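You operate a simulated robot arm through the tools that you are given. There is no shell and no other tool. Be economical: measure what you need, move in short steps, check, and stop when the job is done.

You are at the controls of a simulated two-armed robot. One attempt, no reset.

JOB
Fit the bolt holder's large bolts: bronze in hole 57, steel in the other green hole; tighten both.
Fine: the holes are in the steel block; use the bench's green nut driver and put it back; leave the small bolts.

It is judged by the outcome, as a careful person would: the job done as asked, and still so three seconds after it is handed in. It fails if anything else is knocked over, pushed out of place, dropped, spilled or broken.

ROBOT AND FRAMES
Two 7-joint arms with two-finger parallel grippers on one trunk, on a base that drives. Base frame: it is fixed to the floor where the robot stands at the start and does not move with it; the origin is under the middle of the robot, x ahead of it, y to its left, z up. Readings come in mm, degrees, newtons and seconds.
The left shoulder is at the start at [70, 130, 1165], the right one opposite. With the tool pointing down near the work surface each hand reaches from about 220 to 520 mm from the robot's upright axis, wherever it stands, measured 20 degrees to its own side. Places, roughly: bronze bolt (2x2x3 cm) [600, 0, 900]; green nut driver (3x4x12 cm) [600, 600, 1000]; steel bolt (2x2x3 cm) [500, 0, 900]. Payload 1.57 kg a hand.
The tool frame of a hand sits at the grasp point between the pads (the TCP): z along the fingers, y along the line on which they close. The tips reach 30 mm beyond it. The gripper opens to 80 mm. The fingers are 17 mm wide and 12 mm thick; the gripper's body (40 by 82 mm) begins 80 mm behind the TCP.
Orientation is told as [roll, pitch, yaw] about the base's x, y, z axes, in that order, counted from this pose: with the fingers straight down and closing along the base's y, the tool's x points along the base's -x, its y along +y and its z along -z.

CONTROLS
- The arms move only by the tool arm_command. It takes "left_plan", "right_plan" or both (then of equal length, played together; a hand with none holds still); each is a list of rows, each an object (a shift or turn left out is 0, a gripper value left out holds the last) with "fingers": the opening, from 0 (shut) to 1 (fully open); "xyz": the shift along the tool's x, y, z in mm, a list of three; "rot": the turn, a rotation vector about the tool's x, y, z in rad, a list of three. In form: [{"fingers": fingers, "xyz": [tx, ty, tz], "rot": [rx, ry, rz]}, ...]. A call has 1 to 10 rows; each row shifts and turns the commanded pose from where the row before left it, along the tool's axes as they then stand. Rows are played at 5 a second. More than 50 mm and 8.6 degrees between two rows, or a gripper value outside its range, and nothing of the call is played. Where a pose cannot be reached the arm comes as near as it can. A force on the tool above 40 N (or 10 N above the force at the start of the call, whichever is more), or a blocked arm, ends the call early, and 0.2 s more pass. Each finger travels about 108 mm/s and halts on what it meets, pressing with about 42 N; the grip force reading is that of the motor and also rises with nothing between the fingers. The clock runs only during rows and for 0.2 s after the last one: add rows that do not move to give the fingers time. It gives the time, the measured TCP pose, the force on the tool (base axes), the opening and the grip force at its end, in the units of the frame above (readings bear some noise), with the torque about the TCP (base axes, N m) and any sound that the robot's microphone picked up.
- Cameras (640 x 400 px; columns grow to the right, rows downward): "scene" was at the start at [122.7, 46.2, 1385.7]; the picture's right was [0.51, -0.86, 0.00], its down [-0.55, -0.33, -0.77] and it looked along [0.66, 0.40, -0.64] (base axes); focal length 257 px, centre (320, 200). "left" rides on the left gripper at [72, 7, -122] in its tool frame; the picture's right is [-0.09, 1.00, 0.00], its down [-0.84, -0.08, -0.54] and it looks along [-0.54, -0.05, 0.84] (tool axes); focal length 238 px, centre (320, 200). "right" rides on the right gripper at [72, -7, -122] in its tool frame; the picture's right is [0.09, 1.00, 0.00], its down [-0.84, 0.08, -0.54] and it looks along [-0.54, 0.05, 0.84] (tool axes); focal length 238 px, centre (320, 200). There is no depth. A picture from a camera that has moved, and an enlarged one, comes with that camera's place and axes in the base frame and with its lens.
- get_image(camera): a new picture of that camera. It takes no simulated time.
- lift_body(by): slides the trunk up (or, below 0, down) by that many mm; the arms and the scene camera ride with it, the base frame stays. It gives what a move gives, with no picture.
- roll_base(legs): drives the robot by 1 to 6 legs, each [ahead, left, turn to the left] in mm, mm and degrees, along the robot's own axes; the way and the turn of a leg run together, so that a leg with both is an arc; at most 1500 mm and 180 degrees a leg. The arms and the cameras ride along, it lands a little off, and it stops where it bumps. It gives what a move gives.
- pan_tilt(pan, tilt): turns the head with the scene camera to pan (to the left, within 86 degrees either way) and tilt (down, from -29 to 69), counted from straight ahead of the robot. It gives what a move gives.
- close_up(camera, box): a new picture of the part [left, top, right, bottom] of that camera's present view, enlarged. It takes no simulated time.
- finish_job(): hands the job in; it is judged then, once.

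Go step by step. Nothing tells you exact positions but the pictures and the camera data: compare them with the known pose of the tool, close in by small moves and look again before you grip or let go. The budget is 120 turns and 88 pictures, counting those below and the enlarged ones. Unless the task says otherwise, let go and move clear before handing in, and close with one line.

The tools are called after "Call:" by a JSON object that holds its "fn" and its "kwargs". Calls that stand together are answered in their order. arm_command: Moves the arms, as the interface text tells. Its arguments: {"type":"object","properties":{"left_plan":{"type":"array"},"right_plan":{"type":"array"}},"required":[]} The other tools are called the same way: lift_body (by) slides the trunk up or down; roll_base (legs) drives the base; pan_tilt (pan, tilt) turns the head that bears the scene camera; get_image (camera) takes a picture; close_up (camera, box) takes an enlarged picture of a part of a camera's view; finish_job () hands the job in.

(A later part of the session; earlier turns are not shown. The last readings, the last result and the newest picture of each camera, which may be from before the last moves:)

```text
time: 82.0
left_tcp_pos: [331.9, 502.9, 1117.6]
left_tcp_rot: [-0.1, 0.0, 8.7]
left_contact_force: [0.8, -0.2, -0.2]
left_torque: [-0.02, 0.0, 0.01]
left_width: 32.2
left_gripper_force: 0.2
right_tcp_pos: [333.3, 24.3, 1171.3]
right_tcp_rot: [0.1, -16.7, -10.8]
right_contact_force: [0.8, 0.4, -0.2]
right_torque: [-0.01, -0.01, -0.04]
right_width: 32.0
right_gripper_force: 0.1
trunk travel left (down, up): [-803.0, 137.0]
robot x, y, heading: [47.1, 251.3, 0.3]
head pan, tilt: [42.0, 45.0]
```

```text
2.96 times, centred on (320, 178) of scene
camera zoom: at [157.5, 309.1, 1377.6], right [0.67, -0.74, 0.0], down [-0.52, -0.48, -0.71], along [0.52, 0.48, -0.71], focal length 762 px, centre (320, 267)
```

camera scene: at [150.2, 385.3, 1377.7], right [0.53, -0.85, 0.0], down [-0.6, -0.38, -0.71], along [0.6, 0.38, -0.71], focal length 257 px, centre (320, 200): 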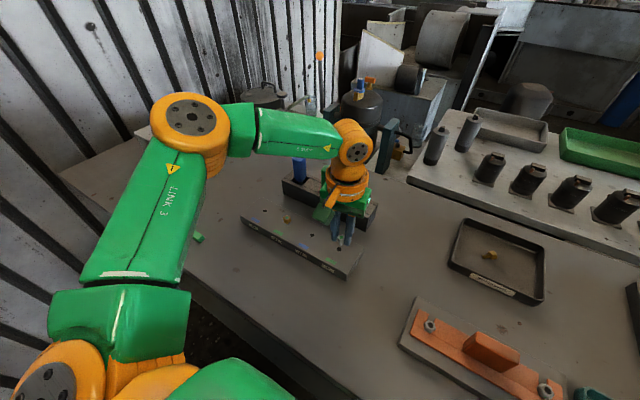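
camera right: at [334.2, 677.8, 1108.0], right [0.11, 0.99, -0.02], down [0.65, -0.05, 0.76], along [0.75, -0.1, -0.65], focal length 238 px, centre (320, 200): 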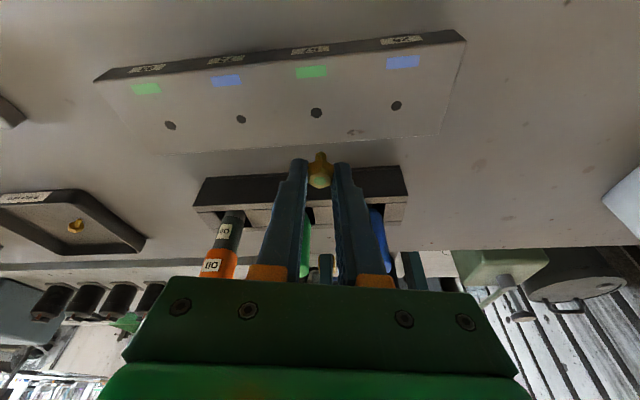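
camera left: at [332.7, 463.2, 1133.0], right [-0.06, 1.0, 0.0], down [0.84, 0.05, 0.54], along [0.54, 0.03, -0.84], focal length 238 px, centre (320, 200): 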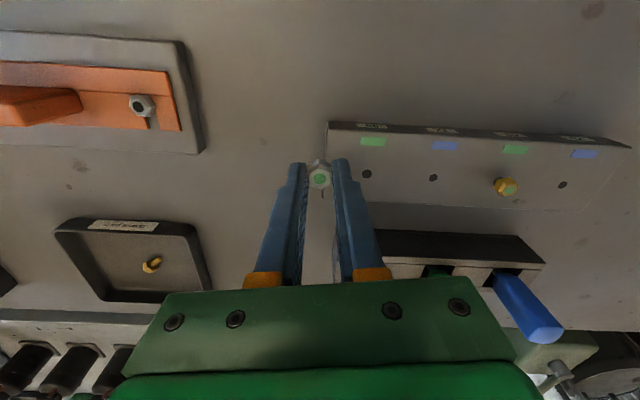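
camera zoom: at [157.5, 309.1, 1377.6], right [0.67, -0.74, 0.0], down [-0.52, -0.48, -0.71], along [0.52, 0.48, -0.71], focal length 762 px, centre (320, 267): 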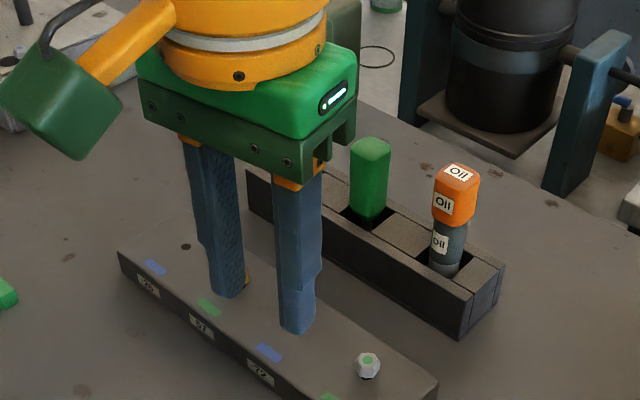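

Both bolts are seated loosely in 57 and 95. Next is the green driver at about (594,667): I'll back off, turn to -40° and reposition so the left shoulder leads toward it.

Call:
{"fn": "roll_base", "kwargs": {"legs": [[-75, 0, 0], [0, 0, -40], [-232, 277, 0], [57, 48, 0]]}}

Call:
{"fn": "get_image", "kwargs": {"camera": "left"}}

```text
time: 87.5
left_tcp_pos: [414.9, 622.0, 1120.0]
left_tcp_rot: [0.0, -0.3, -31.4]
left_contact_force: [0.6, 0.1, 0.6]
left_torque: [0.01, -0.03, -0.02]
left_width: 32.2
left_gripper_force: 0.1
right_tcp_pos: [108.8, 252.9, 1172.5]
right_tcp_rot: [0.5, -16.9, -50.8]
right_contact_force: [-0.7, 0.1, -1.0]
right_torque: [0.0, -0.05, 0.03]
right_width: 31.9
right_gripper_force: 0.0
trunk travel left (down, up): [-803.0, 137.0]
robot x, y, heading: [43.6, 610.3, -39.6]
head pan, tilt: [42.0, 45.0]
```

```text
24 pictures are left
camera left: at [356.7, 664.7, 1241.3], right [0.6, 0.8, 0.0], down [0.67, -0.5, 0.55], along [0.44, -0.32, -0.84], focal length 238 px, centre (320, 200)
```

left: 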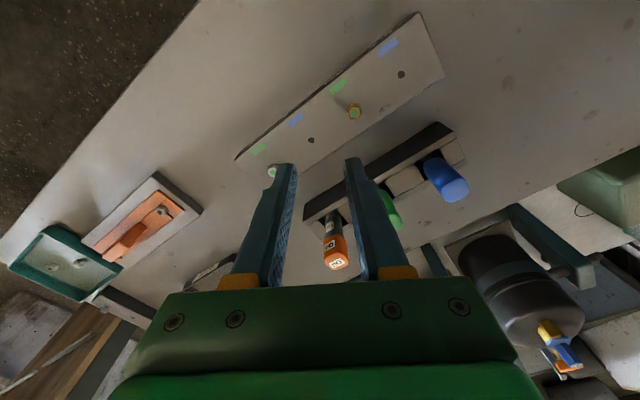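

Squaring the left tool to yaw 0, opening to 60 mm, and moving near the driver while staying high.

Call:
{"fn": "arm_command", "kwargs": {"left_plan": [{"rot": [0, 0, -0.137], "fingers": 0.75}, {"rot": [0, 0, -0.137]}, {"rot": [0, 0, -0.137]}, {"rot": [0, 0, -0.137]}, {"xyz": [-42, 15, 0]}, {"xyz": [-42, 15, 0]}, {"xyz": [-42, 15, 0]}, {}]}}

Call:
{"fn": "get_image", "kwargs": {"camera": "left"}}

Call:
{"fn": "pan_tilt", "kwargs": {"pan": 38, "tilt": 45}}

Call:
{"fn": "get_image", "kwargs": {"camera": "scene"}}

```text
time: 89.3
left_tcp_pos: [548.7, 669.6, 1116.6]
left_tcp_rot: [-0.1, 0.0, 0.2]
left_contact_force: [-0.3, -0.1, 0.5]
left_torque: [0.0, -0.02, 0.03]
left_width: 60.0
left_gripper_force: 0.1
right_tcp_pos: [113.8, 253.0, 1172.2]
right_tcp_rot: [0.1, -16.8, -50.8]
right_contact_force: [-0.7, 0.3, -0.4]
right_torque: [0.02, -0.02, -0.03]
right_width: 32.3
right_gripper_force: 0.1
trunk travel left (down, up): [-803.0, 137.0]
robot x, y, heading: [40.8, 613.2, -39.7]
head pan, tilt: [42.0, 45.0]
```

```text
23 pictures are left
camera left: at [476.2, 675.0, 1239.0], right [0.09, 1.0, 0.0], down [0.84, -0.08, 0.54], along [0.54, -0.05, -0.84], focal length 238 px, centre (320, 200)
```

left: 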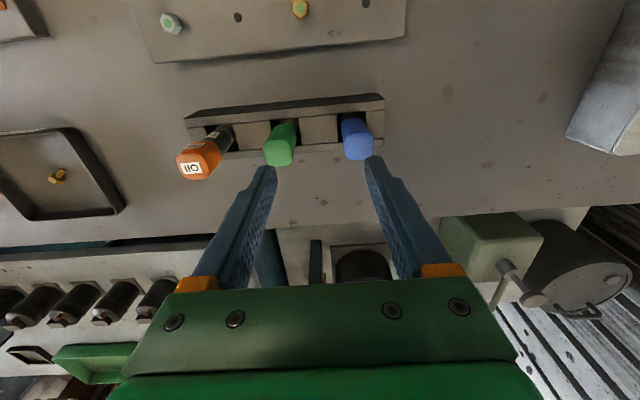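

```text
time: 89.9
left_tcp_pos: [548.2, 668.7, 1117.1]
left_tcp_rot: [-0.2, 0.1, 0.1]
left_contact_force: [-0.1, -0.8, -0.1]
left_torque: [0.01, 0.01, 0.03]
left_width: 60.3
left_gripper_force: 0.2
right_tcp_pos: [115.0, 253.4, 1173.0]
right_tcp_rot: [0.3, -16.7, -50.8]
right_contact_force: [0.0, -0.4, -0.4]
right_torque: [0.04, -0.02, -0.01]
right_width: 31.6
right_gripper_force: 0.0
trunk travel left (down, up): [-803.0, 137.0]
robot x, y, heading: [40.4, 610.9, -39.4]
head pan, tilt: [38.0, 45.0]
```

```text
22 pictures are left
camera scene: at [160.6, 579.5, 1377.7], right [-0.03, -1.0, 0.0], down [-0.71, 0.02, -0.71], along [0.71, -0.02, -0.71], focal length 257 px, centre (320, 200)
```

scene: 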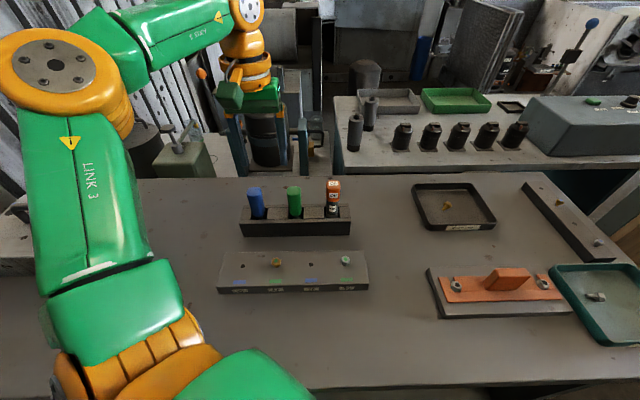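

The driver's axis is at about (568,624), its top at z≈1008. Moving above it and checking before descending.

Call:
{"fn": "arm_command", "kwargs": {"left_plan": [{"xyz": [-10, -22.5, 0]}, {"xyz": [-9.5, -22.5, 0]}, {"xyz": [0, 0, 35]}, {"xyz": [0, 0, 32]}, {}]}}

Call:
{"fn": "get_image", "kwargs": {"camera": "left"}}

Call:
{"fn": "close_up", "kwargs": {"camera": "scene", "box": [230, 110, 370, 250]}}

```text
time: 91.1
left_tcp_pos: [570.2, 622.7, 1047.7]
left_tcp_rot: [-0.1, 0.0, 0.1]
left_contact_force: [-1.2, -0.4, -0.1]
left_torque: [0.0, -0.01, 0.01]
left_width: 60.1
left_gripper_force: 0.0
right_tcp_pos: [114.8, 252.0, 1171.8]
right_tcp_rot: [0.1, -16.8, -50.8]
right_contact_force: [-0.5, 0.4, -0.3]
right_torque: [0.03, 0.03, 0.01]
right_width: 31.9
right_gripper_force: 0.0
trunk travel left (down, up): [-803.0, 137.0]
robot x, y, heading: [45.8, 612.7, -39.5]
head pan, tilt: [38.0, 45.0]
```

```text
21 pictures are left
camera left: at [498.3, 629.4, 1170.4], right [0.09, 1.0, 0.0], down [0.84, -0.08, 0.54], along [0.54, -0.05, -0.84], focal length 238 px, centre (320, 200)
```

left: 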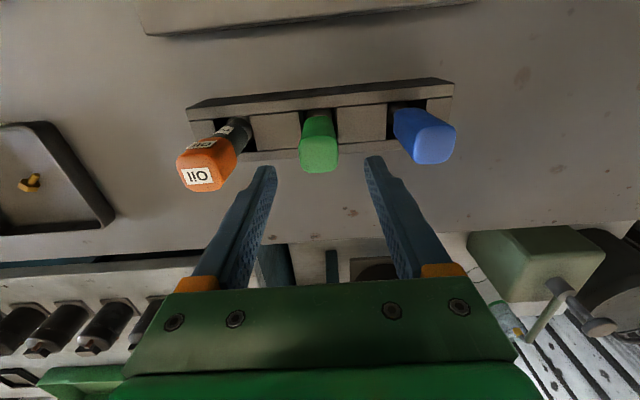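

```text
2.86 times, centred on (300, 180) of scene
camera zoom: at [160.7, 578.5, 1377.7], right [-0.03, -1.0, 0.0], down [-0.71, 0.02, -0.71], along [0.71, -0.02, -0.71], focal length 734 px, centre (377, 257)
```

zoom: 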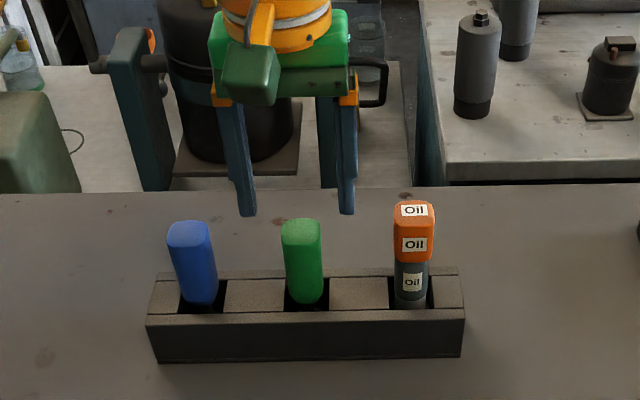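

Centred within 2 mm. Descending 73 mm around the handle and gripping.

Call:
{"fn": "arm_command", "kwargs": {"left_plan": [{"xyz": [2, 0, 18]}, {"xyz": [0, 0, 18]}, {"xyz": [0, 0, 18]}, {"xyz": [0, 0, 18]}, {"fingers": 0.0}, {}, {}]}}

Call:
{"fn": "arm_command", "kwargs": {"left_plan": [{"xyz": [0, 0, -10]}, {"xyz": [0, 0, -30]}, {"xyz": [0, 0, -40]}, {"xyz": [0, 0, -40]}, {}]}}

Call:
{"fn": "get_image", "kwargs": {"camera": "scene"}}

```text
time: 92.7
left_tcp_pos: [567.6, 623.5, 976.7]
left_tcp_rot: [-0.1, -0.1, 0.1]
left_contact_force: [0.4, -0.1, -0.8]
left_torque: [0.04, -0.01, -0.02]
left_width: 29.7
left_gripper_force: 38.8
right_tcp_pos: [114.0, 252.8, 1172.5]
right_tcp_rot: [0.1, -16.8, -50.8]
right_contact_force: [1.0, 0.2, 0.7]
right_torque: [0.04, 0.01, -0.01]
right_width: 32.0
right_gripper_force: 0.1
trunk travel left (down, up): [-803.0, 137.0]
robot x, y, heading: [39.8, 613.0, -39.7]
head pan, tilt: [38.0, 45.0]
```

```text
time: 93.9
left_tcp_pos: [567.8, 626.8, 1098.0]
left_tcp_rot: [0.0, 0.0, 0.1]
left_contact_force: [0.6, -1.1, -0.6]
left_torque: [-0.01, 0.0, 0.0]
left_width: 29.4
left_gripper_force: 39.4
right_tcp_pos: [115.1, 253.0, 1172.8]
right_tcp_rot: [0.1, -16.8, -50.8]
right_contact_force: [-0.2, -0.7, 0.9]
right_torque: [-0.02, 0.03, 0.01]
right_width: 32.0
right_gripper_force: 0.1
trunk travel left (down, up): [-803.0, 137.0]
robot x, y, heading: [37.8, 608.2, -39.7]
head pan, tilt: [38.0, 45.0]
```

```text
19 pictures are left
camera scene: at [161.5, 579.5, 1377.6], right [-0.03, -1.0, 0.0], down [-0.71, 0.02, -0.71], along [0.71, -0.02, -0.71], focal length 257 px, centre (320, 200)
```

scene: 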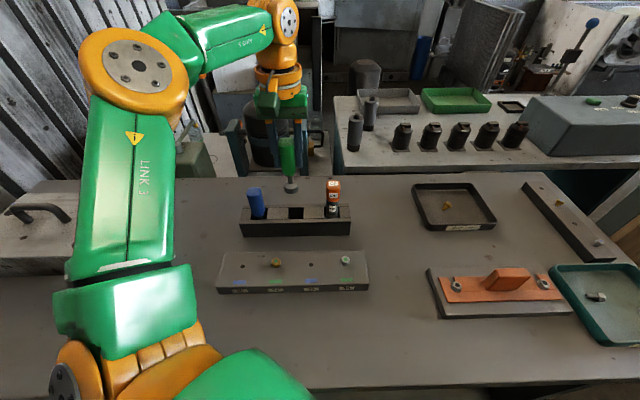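

The driver is out of the rack, vertical in the grip, with its tip about 88 mm below the TCP. Carrying it over the bronze bolt at (446,657).

Call:
{"fn": "arm_command", "kwargs": {"left_plan": [{"xyz": [40.6, 8, 0]}, {"xyz": [40.6, 11, 0]}, {"xyz": [40.6, 11, 0]}, {"xyz": [0, 0, 25]}, {"xyz": [0, 0, 25]}, {}]}}

Call:
{"fn": "close_up", "kwargs": {"camera": "left", "box": [220, 40, 420, 220]}}

Call:
{"fn": "close_up", "kwargs": {"camera": "scene", "box": [220, 180, 340, 310]}}

```text
time: 95.3
left_tcp_pos: [441.7, 652.6, 1048.4]
left_tcp_rot: [-0.1, -0.1, 0.2]
left_contact_force: [1.2, -0.3, -1.1]
left_torque: [-0.03, -0.03, 0.01]
left_width: 29.6
left_gripper_force: 39.4
right_tcp_pos: [113.9, 253.2, 1172.9]
right_tcp_rot: [0.0, -16.7, -50.8]
right_contact_force: [-0.7, 0.8, 0.6]
right_torque: [-0.04, -0.01, 0.02]
right_width: 32.0
right_gripper_force: 0.0
trunk travel left (down, up): [-803.0, 137.0]
robot x, y, heading: [39.7, 611.1, -39.6]
head pan, tilt: [38.0, 45.0]
```

```text
2.22 times, centred on (320, 130) of left
camera zoom: at [369.5, 658.6, 1170.6], right [0.09, 1.0, 0.0], down [0.84, -0.07, 0.54], along [0.54, -0.05, -0.84], focal length 530 px, centre (320, 356)
```

zoom: 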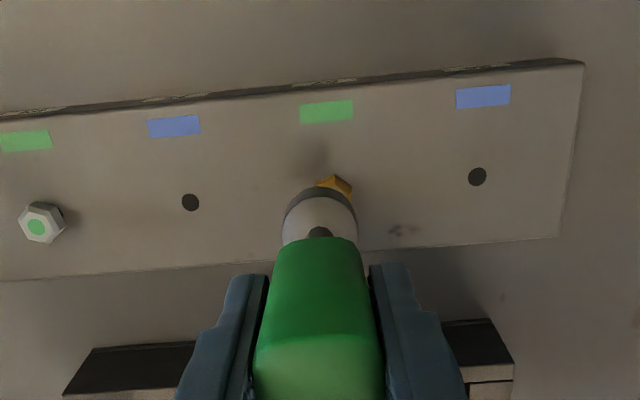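

```text
3.08 times, centred on (280, 245) of scene
camera zoom: at [160.4, 579.7, 1377.8], right [-0.03, -1.0, 0.0], down [-0.71, 0.02, -0.71], along [0.71, -0.02, -0.71], focal length 791 px, centre (443, 62)
```

zoom: 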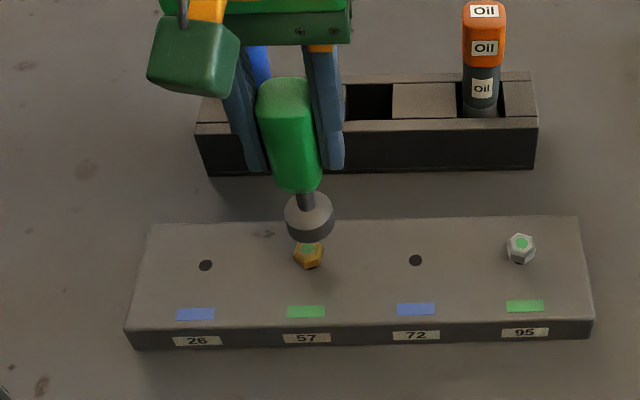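

The bolt lies about (+3,+5.5) mm from the driver axis. Correcting and lowering 26 mm.

Call:
{"fn": "arm_command", "kwargs": {"left_plan": [{"xyz": [-3, 5.5, 0]}, {"xyz": [0, 0, 13]}, {"xyz": [0, 0, 13]}, {}]}}

Call:
{"fn": "close_up", "kwargs": {"camera": "left", "box": [270, 80, 370, 160]}}

Call:
{"fn": "close_up", "kwargs": {"camera": "scene", "box": [250, 220, 310, 275]}}

```text
time: 96.3
left_tcp_pos: [445.4, 659.5, 1021.4]
left_tcp_rot: [-0.1, -0.1, 0.1]
left_contact_force: [-1.5, -1.4, -1.0]
left_torque: [0.0, 0.0, 0.0]
left_width: 29.5
left_gripper_force: 39.0
right_tcp_pos: [115.3, 252.4, 1172.3]
right_tcp_rot: [0.2, -16.8, -50.8]
right_contact_force: [-0.5, 0.3, -0.2]
right_torque: [-0.01, 0.0, 0.02]
right_width: 31.8
right_gripper_force: 0.0
trunk travel left (down, up): [-803.0, 137.0]
robot x, y, heading: [43.3, 611.6, -39.5]
head pan, tilt: [38.0, 45.0]
```

```text
5.00 times, centred on (320, 120) of left
camera zoom: at [373.5, 666.2, 1143.7], right [0.09, 1.0, 0.0], down [0.84, -0.07, 0.54], along [0.54, -0.05, -0.84], focal length 1192 px, centre (320, 600)
```

zoom: 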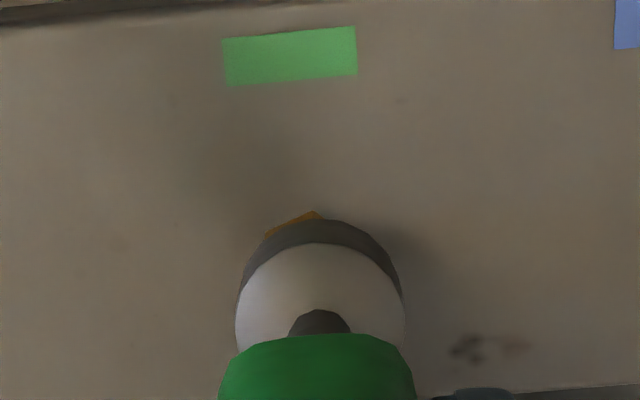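

```text
7.27 times, centred on (280, 248) of scene
camera zoom: at [161.0, 579.5, 1377.7], right [-0.03, -1.0, 0.0], down [-0.71, 0.02, -0.71], along [0.71, -0.02, -0.71], focal length 1869 px, centre (611, -146)
```

zoom: 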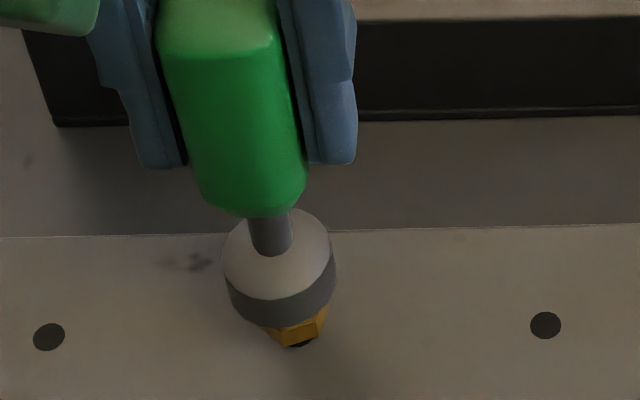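

Close to aligned. I'll lower slowly and feel: contact near TCP z≈1010 would mean it isn't engaged, passing below 1005 means engaged.

Call:
{"fn": "arm_command", "kwargs": {"left_plan": [{"xyz": [0, -0.7, 4]}, {"xyz": [0, 0, 4]}, {"xyz": [0, 0, 3]}, {"xyz": [0, 0, 2]}, {"xyz": [0, 0, 2]}, {}]}}

Call:
{"fn": "close_up", "kwargs": {"camera": "scene", "box": [250, 220, 310, 275]}}

```text
time: 97.7
left_tcp_pos: [444.5, 657.7, 1007.1]
left_tcp_rot: [-0.1, -0.1, 0.2]
left_contact_force: [-4.7, 0.6, -0.6]
left_torque: [0.04, 0.45, -0.02]
left_width: 29.4
left_gripper_force: 38.7
right_tcp_pos: [112.7, 253.5, 1172.3]
right_tcp_rot: [0.2, -16.9, -50.8]
right_contact_force: [-0.3, -0.3, -0.7]
right_torque: [0.02, -0.01, 0.0]
right_width: 31.7
right_gripper_force: 0.0
trunk travel left (down, up): [-803.0, 137.0]
robot x, y, heading: [45.0, 611.9, -39.7]
head pan, tilt: [38.0, 45.0]
```

```text
7.27 times, centred on (280, 248) of scene
camera zoom: at [158.4, 579.6, 1377.9], right [-0.03, -1.0, 0.0], down [-0.71, 0.02, -0.71], along [0.71, -0.02, -0.71], focal length 1869 px, centre (611, -146)
```

zoom: 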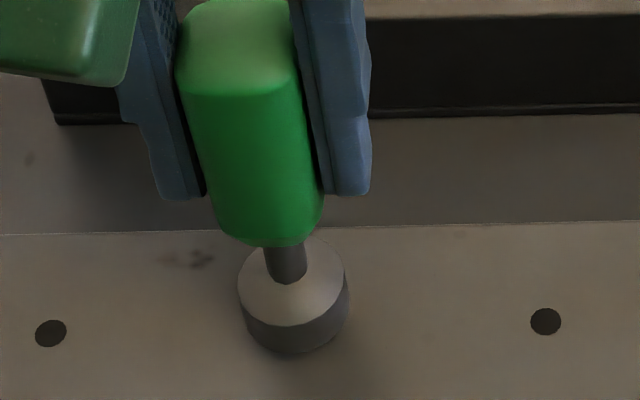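

The socket has gone over the head with a slight side load in -x. Shifting 1 mm that way and lowering further.

Call:
{"fn": "arm_command", "kwargs": {"left_plan": [{"xyz": [1, 0, 0]}, {"xyz": [0, 0, 2]}, {"xyz": [0, 0, 2]}, {}]}}

```text
time: 98.7
left_tcp_pos: [443.6, 657.4, 1005.2]
left_tcp_rot: [-0.2, -0.4, 0.2]
left_contact_force: [4.0, 2.3, 30.7]
left_torque: [0.16, -0.2, 0.01]
left_width: 29.7
left_gripper_force: 38.5
right_tcp_pos: [109.7, 252.9, 1172.0]
right_tcp_rot: [0.3, -17.0, -50.9]
right_contact_force: [-0.3, 1.1, -0.2]
right_torque: [-0.04, 0.01, 0.0]
right_width: 32.1
right_gripper_force: 0.1
trunk travel left (down, up): [-803.0, 137.0]
robot x, y, heading: [41.9, 609.0, -39.8]
head pan, tilt: [38.0, 45.0]
```

It's now bearing on the head with 30 N. Turning clockwise so the hex engages, watching torque and height.

Call:
{"fn": "arm_command", "kwargs": {"left_plan": [{"rot": [0, 0, 0.1]}, {"rot": [0, 0, 0.1]}, {"rot": [0, 0, 0.1]}, {}]}}

```text
time: 99.7
left_tcp_pos: [441.8, 657.3, 1004.2]
left_tcp_rot: [-0.1, 0.0, -17.2]
left_contact_force: [-2.3, -1.3, 12.5]
left_torque: [-0.01, 0.19, 0.04]
left_width: 29.5
left_gripper_force: 39.3
right_tcp_pos: [111.4, 252.9, 1172.8]
right_tcp_rot: [0.4, -16.9, -50.8]
right_contact_force: [-0.3, 0.0, 0.0]
right_torque: [-0.02, -0.03, 0.0]
right_width: 32.2
right_gripper_force: 0.0
trunk travel left (down, up): [-803.0, 137.0]
robot x, y, heading: [41.8, 610.6, -39.7]
head pan, tilt: [38.0, 45.0]
```

Force has dropped, so something is settling. Continuing the turn with a little downward feed.

Call:
{"fn": "arm_command", "kwargs": {"left_plan": [{"rot": [0, 0, 0.13], "xyz": [0, 0, 0.5]}, {"rot": [0, 0, 0.13], "xyz": [0, 0, 0.5]}, {"rot": [0, 0, 0.13], "xyz": [0, 0, 0.5]}, {"rot": [0, 0, 0.13], "xyz": [0, 0, 0.5]}, {}]}}

```text
time: 100.9
left_tcp_pos: [442.1, 655.3, 1003.4]
left_tcp_rot: [0.2, -0.5, -46.9]
left_contact_force: [2.8, 1.2, 30.9]
left_torque: [0.17, -0.25, 0.05]
left_width: 29.8
left_gripper_force: 39.3
right_tcp_pos: [111.0, 253.2, 1172.5]
right_tcp_rot: [0.4, -17.0, -50.9]
right_contact_force: [-0.1, 0.7, -0.3]
right_torque: [-0.01, 0.0, 0.01]
right_width: 31.8
right_gripper_force: 0.1
trunk travel left (down, up): [-803.0, 137.0]
robot x, y, heading: [42.8, 608.8, -39.7]
head pan, tilt: [38.0, 45.0]
```

Call:
{"fn": "arm_command", "kwargs": {"left_plan": [{"rot": [0, 0, 0.14]}, {"rot": [0, 0, 0.14]}, {"rot": [0, 0, 0.14]}, {"rot": [0, 0, 0.14]}, {}]}}

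Call:
{"fn": "close_up", "kwargs": {"camera": "scene", "box": [250, 220, 310, 275]}}

```text
time: 102.0
left_tcp_pos: [440.7, 648.7, 997.8]
left_tcp_rot: [0.3, 0.1, -74.6]
left_contact_force: [20.4, 22.5, 9.8]
left_torque: [1.65, -1.64, -0.18]
left_width: 29.9
left_gripper_force: 39.8
left hand out of reach, approached as far as the arm can: row 3, 4
right_tcp_pos: [121.4, 259.8, 1173.9]
right_tcp_rot: [-0.4, -16.9, -50.4]
right_contact_force: [-0.7, -0.5, -0.4]
right_torque: [0.0, -0.02, 0.02]
right_width: 32.1
right_gripper_force: 0.1
trunk travel left (down, up): [-803.0, 137.0]
robot x, y, heading: [41.1, 615.6, -39.5]
head pan, tilt: [38.0, 45.0]
stopped in row 5 (left hand): the force on the tool passed its limit at 62 N (the readings are from after the stop); the commanded pose is now the measured one
```

```text
7.27 times, centred on (280, 248) of scene
camera zoom: at [166.8, 587.3, 1376.8], right [-0.02, -1.0, 0.01], down [-0.71, 0.01, -0.7], along [0.7, -0.02, -0.71], focal length 1869 px, centre (611, -146)
```

zoom: 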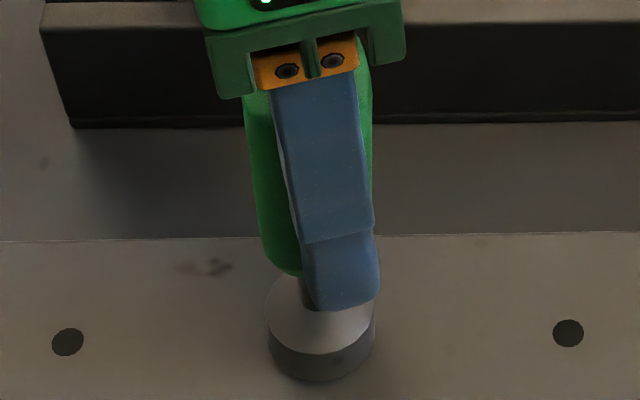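

The socket has dropped over the hex (6 mm lower), but the wrist limit dragged the arm sideways. I'm relieving the side load, then lifting off to take a fresh stroke.

Call:
{"fn": "arm_command", "kwargs": {"left_plan": [{"xyz": [2.6, 1.8, 0], "rot": [0, 0, -0.08]}, {"xyz": [2.6, 1.8, 0], "rot": [0, 0, -0.08]}, {}]}}

```text
time: 102.8
left_tcp_pos: [444.4, 649.0, 999.7]
left_tcp_rot: [0.0, 0.1, -65.8]
left_contact_force: [17.3, 5.3, 3.4]
left_torque: [0.51, -1.31, -0.28]
left_width: 29.9
left_gripper_force: 39.2
right_tcp_pos: [122.5, 257.0, 1174.0]
right_tcp_rot: [-0.3, -16.7, -50.5]
right_contact_force: [-0.1, 0.1, -0.3]
right_torque: [0.01, 0.02, -0.02]
right_width: 32.2
right_gripper_force: 0.0
trunk travel left (down, up): [-803.0, 137.0]
robot x, y, heading: [38.3, 609.9, -39.5]
head pan, tilt: [38.0, 45.0]
```

Call:
{"fn": "arm_command", "kwargs": {"left_plan": [{"xyz": [0.2, 3.3, 0]}, {}]}}

```text
time: 103.3
left_tcp_pos: [444.4, 649.7, 999.8]
left_tcp_rot: [-0.1, 0.3, -65.7]
left_contact_force: [9.4, 3.9, -1.6]
left_torque: [0.21, -0.69, -0.15]
left_width: 29.5
left_gripper_force: 39.3
right_tcp_pos: [119.3, 254.8, 1172.5]
right_tcp_rot: [-0.1, -16.7, -50.6]
right_contact_force: [-0.3, -0.1, 0.4]
right_torque: [0.01, 0.01, -0.02]
right_width: 32.2
right_gripper_force: 0.1
trunk travel left (down, up): [-803.0, 137.0]
robot x, y, heading: [41.4, 611.8, -39.6]
head pan, tilt: [38.0, 45.0]
```

Side load is mostly gone. Lifting off vertically and checking the bolt and driver.

Call:
{"fn": "arm_command", "kwargs": {"left_plan": [{"xyz": [0.2, 1.5, 0]}, {"xyz": [0, 0, -8]}, {"xyz": [0, 0, -10]}, {"xyz": [0, 0, -25]}, {}]}}

Call:
{"fn": "get_image", "kwargs": {"camera": "scene"}}

```text
time: 104.5
left_tcp_pos: [441.2, 652.0, 1044.9]
left_tcp_rot: [0.1, 0.1, -65.7]
left_contact_force: [-0.5, -0.2, -1.2]
left_torque: [-0.03, 0.0, -0.03]
left_width: 29.7
left_gripper_force: 39.2
right_tcp_pos: [116.2, 253.5, 1172.4]
right_tcp_rot: [0.1, -16.9, -50.7]
right_contact_force: [-0.2, 0.4, -0.5]
right_torque: [-0.02, -0.02, 0.0]
right_width: 31.9
right_gripper_force: 0.0
trunk travel left (down, up): [-803.0, 137.0]
robot x, y, heading: [40.4, 614.7, -39.6]
head pan, tilt: [38.0, 45.0]
```

```text
12 pictures are left
camera scene: at [161.5, 580.2, 1377.7], right [-0.03, -1.0, 0.0], down [-0.71, 0.02, -0.71], along [0.71, -0.02, -0.71], focal length 257 px, centre (320, 200)
```

scene: 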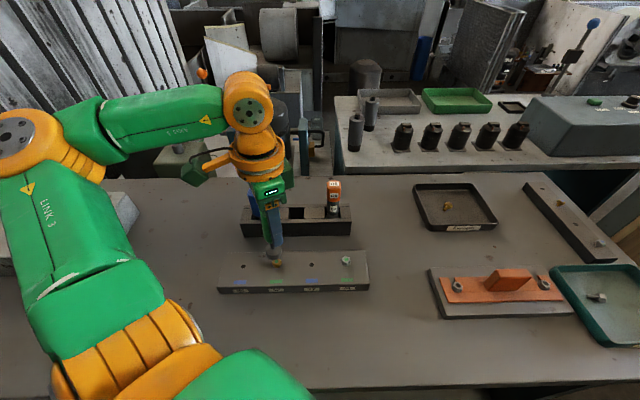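

The driver is still held and nothing is disturbed. I'm rotating counter-clockwise while lifted to get a full clockwise stroke.

Call:
{"fn": "arm_command", "kwargs": {"left_plan": [{"rot": [0, 0, -0.145]}, {"rot": [0, 0, -0.145]}, {"rot": [0, 0, -0.145]}, {"rot": [0, 0, -0.145]}, {"rot": [0, 0, -0.145]}, {"rot": [0, 0, -0.145]}, {"rot": [0, 0, -0.145]}, {"rot": [0, 0, -0.145]}, {"rot": [0, 0, -0.145]}, {"rot": [0, 0, -0.145]}]}}

Call:
{"fn": "arm_command", "kwargs": {"left_plan": [{"rot": [0, 0, -0.145]}, {"rot": [0, 0, -0.145]}, {"rot": [0, 0, -0.145]}, {"rot": [0, 0, -0.145]}, {}]}}

Call:
{"fn": "close_up", "kwargs": {"camera": "scene", "box": [240, 180, 310, 290]}}

```text
time: 106.8
left_tcp_pos: [440.7, 650.9, 1043.5]
left_tcp_rot: [0.2, -0.1, 17.5]
left_contact_force: [0.2, -0.7, -1.4]
left_torque: [0.0, 0.01, -0.03]
left_width: 29.6
left_gripper_force: 39.3
right_tcp_pos: [116.3, 254.3, 1171.8]
right_tcp_rot: [0.0, -16.8, -50.8]
right_contact_force: [0.6, 0.2, 0.0]
right_torque: [-0.02, -0.02, -0.04]
right_width: 31.7
right_gripper_force: 0.2
trunk travel left (down, up): [-803.0, 137.0]
robot x, y, heading: [40.3, 617.7, -39.5]
head pan, tilt: [38.0, 45.0]
```

```text
time: 108.0
left_tcp_pos: [442.5, 649.0, 1044.5]
left_tcp_rot: [0.0, -0.3, 50.7]
left_contact_force: [0.5, 0.0, -0.9]
left_torque: [0.01, -0.01, 0.02]
left_width: 29.7
left_gripper_force: 39.4
right_tcp_pos: [116.7, 252.6, 1171.6]
right_tcp_rot: [0.1, -16.8, -50.7]
right_contact_force: [0.0, -0.2, 0.7]
right_torque: [-0.01, -0.03, -0.02]
right_width: 32.0
right_gripper_force: 0.1
trunk travel left (down, up): [-803.0, 137.0]
robot x, y, heading: [38.6, 612.7, -39.2]
head pan, tilt: [38.0, 45.0]
```

```text
3.64 times, centred on (275, 235) of scene
camera zoom: at [161.5, 580.1, 1377.7], right [-0.03, -1.0, 0.0], down [-0.71, 0.02, -0.71], along [0.71, -0.02, -0.71], focal length 935 px, centre (484, 73)
```

zoom: 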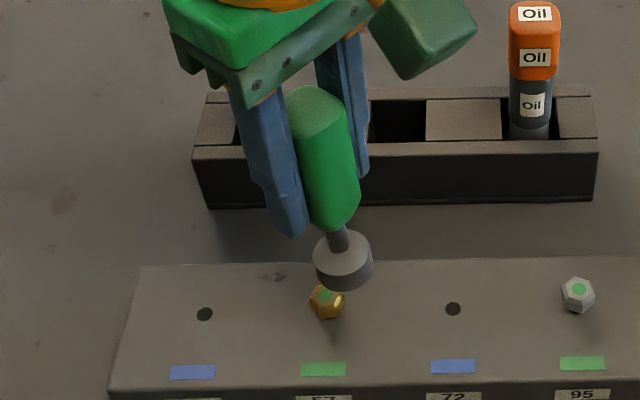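

The bolt sits about (+2,+11.5) from the socket now. Shifting, lowering 26 mm and checking.

Call:
{"fn": "arm_command", "kwargs": {"left_plan": [{"xyz": [-5.1, 2.9, 0]}, {"xyz": [-5.1, 2.8, 0]}, {"xyz": [0, 0, 13]}, {"xyz": [0, 0, 13]}, {}]}}

Call:
{"fn": "close_up", "kwargs": {"camera": "scene", "box": [250, 220, 310, 275]}}

```text
time: 109.2
left_tcp_pos: [442.6, 660.8, 1016.3]
left_tcp_rot: [0.2, -0.2, 50.6]
left_contact_force: [0.3, -0.2, -0.9]
left_torque: [-0.02, 0.04, 0.02]
left_width: 29.5
left_gripper_force: 39.7
right_tcp_pos: [116.4, 253.3, 1172.0]
right_tcp_rot: [0.1, -16.8, -50.7]
right_contact_force: [-0.2, -0.2, -0.2]
right_torque: [-0.01, -0.01, 0.03]
right_width: 31.8
right_gripper_force: 0.0
trunk travel left (down, up): [-803.0, 137.0]
robot x, y, heading: [39.7, 613.0, -39.7]
head pan, tilt: [38.0, 45.0]
```

```text
7.27 times, centred on (280, 248) of scene
camera zoom: at [161.4, 580.3, 1377.7], right [-0.03, -1.0, 0.0], down [-0.71, 0.02, -0.71], along [0.71, -0.02, -0.71], focal length 1869 px, centre (611, -146)
```

zoom: 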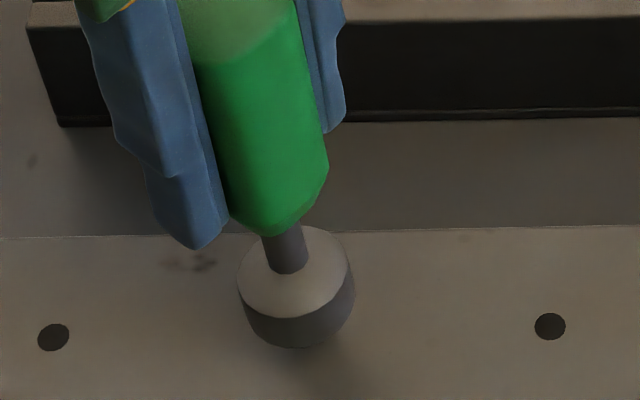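

Needs about +2.7 mm in y. Correcting, lowering to contact, then turning.

Call:
{"fn": "arm_command", "kwargs": {"left_plan": [{"xyz": [-2.4, 1.3, 0]}, {"xyz": [0, 0, 4]}, {"xyz": [0, 0, 3]}, {"xyz": [0, 0, 2]}, {"xyz": [0, 0, 2]}, {}]}}

```text
time: 110.5
left_tcp_pos: [443.8, 663.9, 1007.1]
left_tcp_rot: [0.0, -0.2, 50.7]
left_contact_force: [3.1, 1.6, 3.0]
left_torque: [0.1, -0.32, 0.0]
left_width: 29.5
left_gripper_force: 39.6
right_tcp_pos: [116.0, 254.4, 1171.8]
right_tcp_rot: [0.1, -16.8, -50.7]
right_contact_force: [-0.3, -0.1, -0.6]
right_torque: [-0.03, -0.01, 0.03]
right_width: 32.2
right_gripper_force: 0.1
trunk travel left (down, up): [-803.0, 137.0]
robot x, y, heading: [38.6, 614.0, -39.3]
head pan, tilt: [38.0, 45.0]
```

Call:
{"fn": "arm_command", "kwargs": {"left_plan": [{"xyz": [-0.7, 0, 2]}, {"xyz": [0, 0, 1], "rot": [0, 0, 0.1]}, {"rot": [0, 0, 0.12]}, {"rot": [0, 0, 0.12]}, {"rot": [0, 0, 0.12]}, {}]}}

```text
time: 112.0
left_tcp_pos: [447.3, 661.8, 1002.1]
left_tcp_rot: [0.1, -0.1, 24.3]
left_contact_force: [5.8, -5.1, -0.6]
left_torque: [-0.36, -0.54, 0.07]
left_width: 29.7
left_gripper_force: 38.6
right_tcp_pos: [118.2, 250.8, 1171.5]
right_tcp_rot: [-0.1, -16.7, -50.7]
right_contact_force: [-0.4, -0.1, -0.7]
right_torque: [0.02, -0.02, 0.03]
right_width: 32.1
right_gripper_force: 0.1
trunk travel left (down, up): [-803.0, 137.0]
robot x, y, heading: [43.4, 612.0, -39.4]
head pan, tilt: [38.0, 45.0]
```

It's engaged (lower, no axial load). Continuing the clockwise turn with slight feed and side-load relief.

Call:
{"fn": "arm_command", "kwargs": {"left_plan": [{"xyz": [-0.3, -1.5, 1]}, {"xyz": [0, 0, 1], "rot": [0, 0, 0.13]}, {"rot": [0, 0, 0.13]}, {"rot": [0, 0, 0.13]}, {}]}}

```text
time: 113.2
left_tcp_pos: [448.9, 659.1, 1000.8]
left_tcp_rot: [0.4, 0.0, 1.9]
left_contact_force: [7.8, -6.3, -1.3]
left_torque: [-0.49, -0.67, 0.02]
left_width: 29.6
left_gripper_force: 39.5
right_tcp_pos: [119.8, 251.4, 1171.9]
right_tcp_rot: [0.0, -16.6, -50.7]
right_contact_force: [0.0, -0.1, -0.2]
right_torque: [-0.01, -0.04, 0.0]
right_width: 32.1
right_gripper_force: 0.0
trunk travel left (down, up): [-803.0, 137.0]
robot x, y, heading: [39.9, 610.6, -39.5]
head pan, tilt: [38.0, 45.0]
```

Call:
{"fn": "arm_command", "kwargs": {"left_plan": [{"xyz": [-1, -1.2, 1], "rot": [0, 0, 0.13]}, {"xyz": [0, 0, 1], "rot": [0, 0, 0.13]}, {"rot": [0, 0, 0.13]}, {"rot": [0, 0, 0.13]}, {"rot": [0, 0, 0.1]}, {}]}}

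```text
time: 114.5
left_tcp_pos: [449.3, 656.1, 998.9]
left_tcp_rot: [0.3, 0.3, -33.6]
left_contact_force: [4.4, -14.5, -2.2]
left_torque: [-1.15, -0.4, 0.05]
left_width: 29.6
left_gripper_force: 39.1
right_tcp_pos: [117.9, 247.3, 1169.6]
right_tcp_rot: [0.2, -16.5, -50.7]
right_contact_force: [-0.4, -0.2, 0.6]
right_torque: [0.03, 0.01, 0.04]
right_width: 32.0
right_gripper_force: 0.1
trunk travel left (down, up): [-803.0, 137.0]
robot x, y, heading: [41.0, 613.4, -39.2]
head pan, tilt: [38.0, 45.0]
```

Call:
{"fn": "arm_command", "kwargs": {"left_plan": [{"xyz": [-2.1, -2.2, 0.5]}, {"xyz": [0, 0, 0.5], "rot": [0, 0, 0.13]}, {"rot": [0, 0, 0.13]}, {"rot": [0, 0, 0.13]}, {}]}}

```text
time: 115.8
left_tcp_pos: [446.0, 654.5, 999.0]
left_tcp_rot: [0.2, 0.4, -56.2]
left_contact_force: [-0.6, -14.1, -4.4]
left_torque: [-1.07, 0.11, 0.04]
left_width: 29.4
left_gripper_force: 39.4
right_tcp_pos: [116.0, 247.0, 1170.4]
right_tcp_rot: [0.4, -16.6, -50.8]
right_contact_force: [-0.8, 0.2, -0.4]
right_torque: [-0.01, -0.03, -0.01]
right_width: 31.8
right_gripper_force: 0.0
trunk travel left (down, up): [-803.0, 137.0]
robot x, y, heading: [40.7, 612.3, -39.5]
head pan, tilt: [38.0, 45.0]
```

No tightening torque yet. Lifting off and rewinding about 150° counter-clockwise for a longer second stroke.

Call:
{"fn": "arm_command", "kwargs": {"left_plan": [{"xyz": [-1, -1, 0]}, {"xyz": [0, 0, -10]}, {"xyz": [0, 0, -12]}, {"rot": [0, 0, -0.148]}, {"rot": [0, 0, -0.148]}, {"rot": [0, 0, -0.148]}, {"rot": [0, 0, -0.148]}, {"rot": [0, 0, -0.148]}, {"rot": [0, 0, -0.148]}, {"rot": [0, 0, -0.148]}]}}

Call:
{"fn": "arm_command", "kwargs": {"left_plan": [{"rot": [0, 0, -0.148]}, {"rot": [0, 0, -0.148]}, {"rot": [0, 0, -0.148]}, {"rot": [0, 0, -0.148]}, {"rot": [0, 0, -0.148]}, {"rot": [0, 0, -0.148]}, {"rot": [0, 0, -0.148]}, {"rot": [0, 0, -0.148]}, {"rot": [0, 0, -0.148]}, {"rot": [0, 0, -0.148]}]}}

Call:
{"fn": "close_up", "kwargs": {"camera": "scene", "box": [250, 220, 310, 275]}}

```text
time: 118.0
left_tcp_pos: [447.9, 658.1, 1020.2]
left_tcp_rot: [0.2, 0.0, 3.5]
left_contact_force: [0.0, 0.3, -1.8]
left_torque: [0.02, 0.01, -0.01]
left_width: 29.4
left_gripper_force: 39.4
right_tcp_pos: [116.0, 253.6, 1172.1]
right_tcp_rot: [0.0, -16.8, -50.7]
right_contact_force: [0.6, 0.3, 0.5]
right_torque: [0.01, 0.02, 0.0]
right_width: 32.1
right_gripper_force: 0.0
trunk travel left (down, up): [-803.0, 137.0]
robot x, y, heading: [44.9, 612.2, -39.4]
head pan, tilt: [38.0, 45.0]
```

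```text
time: 120.2
left_tcp_pos: [445.6, 658.9, 1021.6]
left_tcp_rot: [-0.2, -0.2, 88.3]
left_contact_force: [-0.8, 0.4, -0.5]
left_torque: [0.03, 0.01, -0.01]
left_width: 29.6
left_gripper_force: 38.7
right_tcp_pos: [116.5, 254.5, 1170.9]
right_tcp_rot: [0.1, -16.8, -50.7]
right_contact_force: [-0.5, -0.3, -0.7]
right_torque: [0.03, 0.01, -0.01]
right_width: 32.0
right_gripper_force: 0.0
trunk travel left (down, up): [-803.0, 137.0]
robot x, y, heading: [41.4, 614.4, -39.3]
head pan, tilt: [38.0, 45.0]
```

```text
7.27 times, centred on (280, 248) of scene
camera zoom: at [161.5, 580.1, 1377.7], right [-0.03, -1.0, 0.0], down [-0.71, 0.02, -0.71], along [0.71, -0.02, -0.71], focal length 1869 px, centre (611, -146)
```

zoom: 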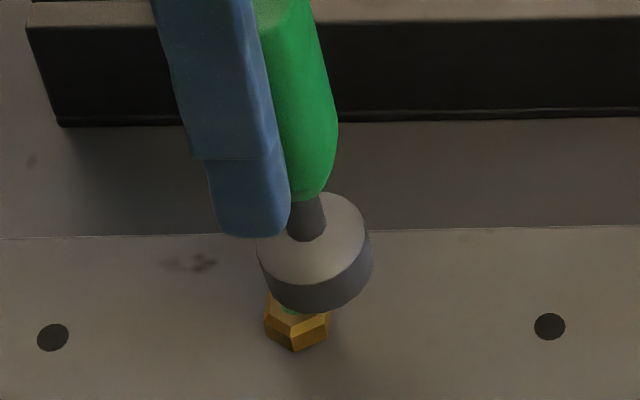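

The driver is a little tilted in the grip, so the socket is off by about (-7.5,+8.7) mm at this yaw. Correcting and lowering onto the head.

Call:
{"fn": "arm_command", "kwargs": {"left_plan": [{"xyz": [-4.2, 3.9, 0]}, {"xyz": [-4.2, 3.9, 0]}, {}, {"xyz": [0, 0, 5]}, {"xyz": [0, 0, 4]}, {"xyz": [0, 0, 3]}, {"xyz": [0, 0, 2]}, {}]}}

Call:
{"fn": "close_up", "kwargs": {"camera": "scene", "box": [250, 220, 310, 275]}}

```text
time: 122.0
left_tcp_pos: [437.8, 666.4, 1005.9]
left_tcp_rot: [-0.1, -0.3, 88.3]
left_contact_force: [1.0, 0.4, -0.6]
left_torque: [0.0, -0.11, -0.01]
left_width: 29.8
left_gripper_force: 39.3
right_tcp_pos: [116.1, 252.5, 1171.7]
right_tcp_rot: [0.1, -16.9, -50.7]
right_contact_force: [0.2, 0.8, 0.7]
right_torque: [-0.02, -0.01, 0.02]
right_width: 31.9
right_gripper_force: 0.1
trunk travel left (down, up): [-803.0, 137.0]
robot x, y, heading: [41.3, 610.6, -39.3]
head pan, tilt: [38.0, 45.0]
```

```text
7.27 times, centred on (280, 248) of scene
camera zoom: at [161.7, 580.1, 1377.7], right [-0.03, -1.0, 0.0], down [-0.71, 0.02, -0.71], along [0.71, -0.02, -0.71], focal length 1869 px, centre (611, -146)
```

zoom: 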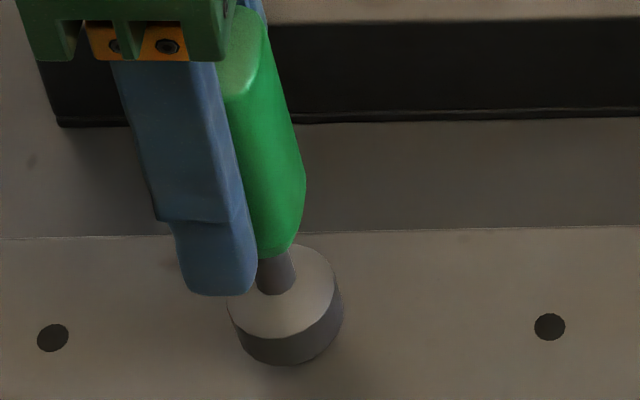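

The socket is over the head. Pressing lightly and turning clockwise.

Call:
{"fn": "arm_command", "kwargs": {"left_plan": [{"xyz": [0, 0, 2]}, {"xyz": [0, 0, 2]}, {"rot": [0, 0, 0.1]}, {"rot": [0, 0, 0.1]}, {}]}}

```text
time: 123.2
left_tcp_pos: [441.9, 663.9, 1001.7]
left_tcp_rot: [0.1, -0.2, 76.7]
left_contact_force: [6.6, -1.0, -0.3]
left_torque: [-0.13, -0.62, 0.09]
left_width: 29.6
left_gripper_force: 38.8
right_tcp_pos: [119.9, 253.1, 1171.9]
right_tcp_rot: [0.0, -16.6, -50.8]
right_contact_force: [-0.4, 0.0, 0.4]
right_torque: [0.0, -0.01, -0.01]
right_width: 31.9
right_gripper_force: 0.1
trunk travel left (down, up): [-803.0, 137.0]
robot x, y, heading: [44.4, 611.1, -39.4]
head pan, tilt: [38.0, 45.0]
```

The tilt data fit a constant socket offset of about (7.8,-1.7) mm in the tool frame, so I'll now turn about the socket centre, which should keep side loads low.

Call:
{"fn": "arm_command", "kwargs": {"left_plan": [{"xyz": [-0.16, -1.1, 0.3], "rot": [0, 0, 0.14]}, {"xyz": [-0.16, -1.1, 0.3], "rot": [0, 0, 0.14]}, {"xyz": [-0.16, -1.1, 0.2], "rot": [0, 0, 0.14]}, {"xyz": [-0.16, -1.1, 0.2], "rot": [0, 0, 0.14]}, {"xyz": [-0.16, -1.1, 0.1], "rot": [0, 0, 0.14]}, {"xyz": [-0.16, -1.1, 0.1], "rot": [0, 0, 0.14]}, {"xyz": [-0.16, -1.1, 0.1], "rot": [0, 0, 0.14]}, {}]}}

Call:
{"fn": "arm_command", "kwargs": {"left_plan": [{"xyz": [-0.16, -1.1, 0.1], "rot": [0, 0, 0.14]}, {"xyz": [-0.16, -1.1, 0.1], "rot": [0, 0, 0.14]}, {"xyz": [-0.16, -1.1, 0.1], "rot": [0, 0, 0.14]}, {"xyz": [-0.16, -1.1, 0.1], "rot": [0, 0, 0.14]}, {"xyz": [-0.16, -1.1, 0.1], "rot": [0, 0, 0.14]}, {"xyz": [-0.16, -1.1, 0.1], "rot": [0, 0, 0.14]}, {"xyz": [-0.16, -1.1, 0.1], "rot": [0, 0, 0.14]}, {}]}}

```text
time: 125.0
left_tcp_pos: [446.1, 660.5, 1000.4]
left_tcp_rot: [0.1, 0.0, 20.6]
left_contact_force: [8.1, -2.6, -1.9]
left_torque: [-0.15, -0.6, 0.08]
left_width: 29.6
left_gripper_force: 39.2
right_tcp_pos: [119.2, 252.7, 1172.1]
right_tcp_rot: [0.1, -16.7, -50.7]
right_contact_force: [-0.3, 0.3, -0.5]
right_torque: [0.0, 0.04, -0.02]
right_width: 31.9
right_gripper_force: 0.0
trunk travel left (down, up): [-803.0, 137.0]
robot x, y, heading: [43.1, 615.0, -39.3]
head pan, tilt: [38.0, 45.0]
```

```text
time: 126.8
left_tcp_pos: [447.9, 654.0, 1000.8]
left_tcp_rot: [0.2, 0.1, -35.5]
left_contact_force: [0.7, -2.4, -1.3]
left_torque: [-0.1, -0.04, 0.03]
left_width: 29.7
left_gripper_force: 39.3
right_tcp_pos: [115.9, 252.3, 1172.1]
right_tcp_rot: [0.1, -16.9, -50.7]
right_contact_force: [-0.4, 0.1, -0.2]
right_torque: [0.0, 0.0, 0.02]
right_width: 32.1
right_gripper_force: 0.0
trunk travel left (down, up): [-803.0, 137.0]
robot x, y, heading: [40.5, 614.9, -39.8]
head pan, tilt: [38.0, 45.0]
```

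Smooth. Finishing the stroke with a bit more feed to see whether the head has gone down.

Call:
{"fn": "arm_command", "kwargs": {"left_plan": [{"xyz": [-0.16, -1.1, 1], "rot": [0, 0, 0.14]}, {"xyz": [-0.16, -1.1, 1], "rot": [0, 0, 0.14]}, {"xyz": [-0.16, -1.1, 1], "rot": [0, 0, 0.14]}, {}]}}

```text
time: 127.8
left_tcp_pos: [445.0, 651.1, 998.2]
left_tcp_rot: [0.2, 0.2, -59.6]
left_contact_force: [-0.1, -0.7, 0.0]
left_torque: [0.02, -0.01, 0.03]
left_width: 29.5
left_gripper_force: 39.2
right_tcp_pos: [115.4, 253.8, 1172.5]
right_tcp_rot: [0.1, -16.8, -50.7]
right_contact_force: [0.5, -0.1, -0.5]
right_torque: [-0.02, 0.01, -0.01]
right_width: 32.1
right_gripper_force: 0.1
trunk travel left (down, up): [-803.0, 137.0]
robot x, y, heading: [40.1, 613.5, -39.6]
head pan, tilt: [38.0, 45.0]
```

Call:
{"fn": "arm_command", "kwargs": {"left_plan": [{"xyz": [0, 0, 2]}, {"xyz": [0, 0, 2]}, {"xyz": [0, 0, 2]}, {}]}}

```text
time: 128.8
left_tcp_pos: [443.3, 653.4, 992.5]
left_tcp_rot: [0.4, -0.1, -59.6]
left_contact_force: [8.9, 2.6, 29.3]
left_torque: [0.12, -0.72, 0.04]
left_width: 29.5
left_gripper_force: 39.0
right_tcp_pos: [112.5, 253.5, 1171.8]
right_tcp_rot: [0.2, -16.9, -50.7]
right_contact_force: [-0.1, 0.3, -0.2]
right_torque: [-0.03, -0.03, 0.0]
right_width: 32.1
right_gripper_force: 0.1
trunk travel left (down, up): [-803.0, 137.0]
robot x, y, heading: [39.0, 610.6, -39.6]
head pan, tilt: [38.0, 45.0]
```

It went down another 6 mm, so it may only now be fully on the hex. Testing the torque with a small turn here.

Call:
{"fn": "arm_command", "kwargs": {"left_plan": [{"xyz": [0, 0, -1]}, {"xyz": [-0.1, -0.6, 0], "rot": [0, 0, 0.08]}, {}]}}

```text
time: 129.6
left_tcp_pos: [442.9, 652.0, 993.5]
left_tcp_rot: [0.4, 0.1, -64.3]
left_contact_force: [5.2, 2.1, 23.2]
left_torque: [0.14, -0.47, 0.03]
left_width: 29.7
left_gripper_force: 39.5
right_tcp_pos: [112.9, 253.7, 1171.9]
right_tcp_rot: [0.2, -17.0, -50.8]
right_contact_force: [-0.6, 0.4, 0.0]
right_torque: [0.04, 0.0, 0.03]
right_width: 32.0
right_gripper_force: 0.2
trunk travel left (down, up): [-803.0, 137.0]
robot x, y, heading: [40.3, 611.0, -39.4]
head pan, tilt: [38.0, 45.0]
```

Lifting off and rewinding about the socket centre; I'll inspect the bolt.

Call:
{"fn": "arm_command", "kwargs": {"left_plan": [{"xyz": [0, 0, -10]}, {"xyz": [0, 0, -15]}, {"xyz": [0, 0, -10]}, {"xyz": [0.34, 1.13, 0], "rot": [0, 0, -0.148]}, {"xyz": [0.34, 1.13, 0], "rot": [0, 0, -0.148]}, {"xyz": [0.34, 1.13, 0], "rot": [0, 0, -0.148]}, {"xyz": [0.34, 1.13, 0], "rot": [0, 0, -0.148]}, {"xyz": [0.34, 1.13, 0], "rot": [0, 0, -0.148]}, {"xyz": [0.34, 1.13, 0], "rot": [0, 0, -0.148]}, {"xyz": [0.34, 1.13, 0], "rot": [0, 0, -0.148]}]}}

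Call:
{"fn": "arm_command", "kwargs": {"left_plan": [{"xyz": [0.34, 1.13, 0], "rot": [0, 0, -0.148]}, {"xyz": [0.34, 1.13, 0], "rot": [0, 0, -0.148]}, {"xyz": [0.34, 1.13, 0], "rot": [0, 0, -0.148]}, {"xyz": [0.34, 1.13, 0], "rot": [0, 0, -0.148]}, {"xyz": [0.34, 1.13, 0], "rot": [0, 0, -0.148]}, {"xyz": [0.34, 1.13, 0], "rot": [0, 0, -0.148]}, {"xyz": [0.34, 1.13, 0], "rot": [0, 0, -0.148]}, {"xyz": [0.34, 1.13, 0], "rot": [0, 0, -0.148]}, {"xyz": [0.34, 1.13, 0], "rot": [0, 0, -0.148]}, {"xyz": [0.34, 1.13, 0], "rot": [0, 0, -0.148]}]}}

Call:
{"fn": "close_up", "kwargs": {"camera": "scene", "box": [240, 210, 370, 290]}}

```text
time: 131.8
left_tcp_pos: [447.5, 660.4, 1029.0]
left_tcp_rot: [0.2, 0.0, -4.7]
left_contact_force: [0.8, -0.1, -0.6]
left_torque: [0.03, 0.0, -0.01]
left_width: 29.6
left_gripper_force: 39.5
right_tcp_pos: [116.3, 253.3, 1171.2]
right_tcp_rot: [0.2, -16.8, -50.8]
right_contact_force: [0.0, -0.1, 0.3]
right_torque: [0.0, -0.03, -0.01]
right_width: 31.9
right_gripper_force: 0.0
trunk travel left (down, up): [-803.0, 137.0]
robot x, y, heading: [43.6, 613.7, -39.5]
head pan, tilt: [38.0, 45.0]
```

```text
time: 133.9
left_tcp_pos: [439.6, 665.7, 1026.9]
left_tcp_rot: [0.0, -0.2, 80.0]
left_contact_force: [0.9, 0.3, -1.3]
left_torque: [-0.01, -0.03, 0.01]
left_width: 29.5
left_gripper_force: 39.8
right_tcp_pos: [115.4, 253.3, 1173.2]
right_tcp_rot: [0.1, -16.7, -50.7]
right_contact_force: [0.1, 0.4, -0.1]
right_torque: [0.0, 0.03, 0.03]
right_width: 32.5
right_gripper_force: 0.1
trunk travel left (down, up): [-803.0, 137.0]
robot x, y, heading: [41.0, 613.8, -39.3]
head pan, tilt: [38.0, 45.0]
```

```text
4.92 times, centred on (305, 250) of scene
camera zoom: at [161.4, 580.1, 1377.7], right [-0.03, -1.0, 0.0], down [-0.71, 0.02, -0.71], along [0.71, -0.02, -0.71], focal length 1265 px, centre (394, -46)
```

zoom: 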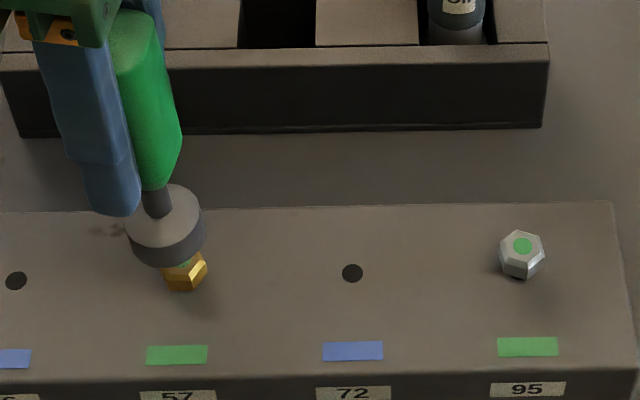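

The bronze head has descended about 3 mm and now sits on the block surface. I'll give it another stroke to confirm tightness by torque.

Call:
{"fn": "arm_command", "kwargs": {"left_plan": [{"xyz": [0, 0, 10]}, {"xyz": [0, 0, 8]}, {"xyz": [0, 0, 4]}, {"xyz": [0, 0, 3]}, {"xyz": [0, 0, 2]}, {"xyz": [-0.1, -0.8, 1], "rot": [0, 0, 0.1]}, {"xyz": [-0.1, -0.8, 1], "rot": [0, 0, 0.1]}, {}]}}

```text
time: 135.8
left_tcp_pos: [444.0, 664.1, 996.8]
left_tcp_rot: [0.2, -0.2, 68.5]
left_contact_force: [3.2, -1.7, -1.1]
left_torque: [-0.13, -0.22, 0.03]
left_width: 29.6
left_gripper_force: 39.2
right_tcp_pos: [117.0, 253.7, 1171.7]
right_tcp_rot: [0.1, -16.7, -50.7]
right_contact_force: [0.1, -0.6, -0.8]
right_torque: [0.01, 0.02, -0.01]
right_width: 32.0
right_gripper_force: 0.0
trunk travel left (down, up): [-803.0, 137.0]
robot x, y, heading: [40.9, 610.7, -39.5]
head pan, tilt: [38.0, 45.0]
```

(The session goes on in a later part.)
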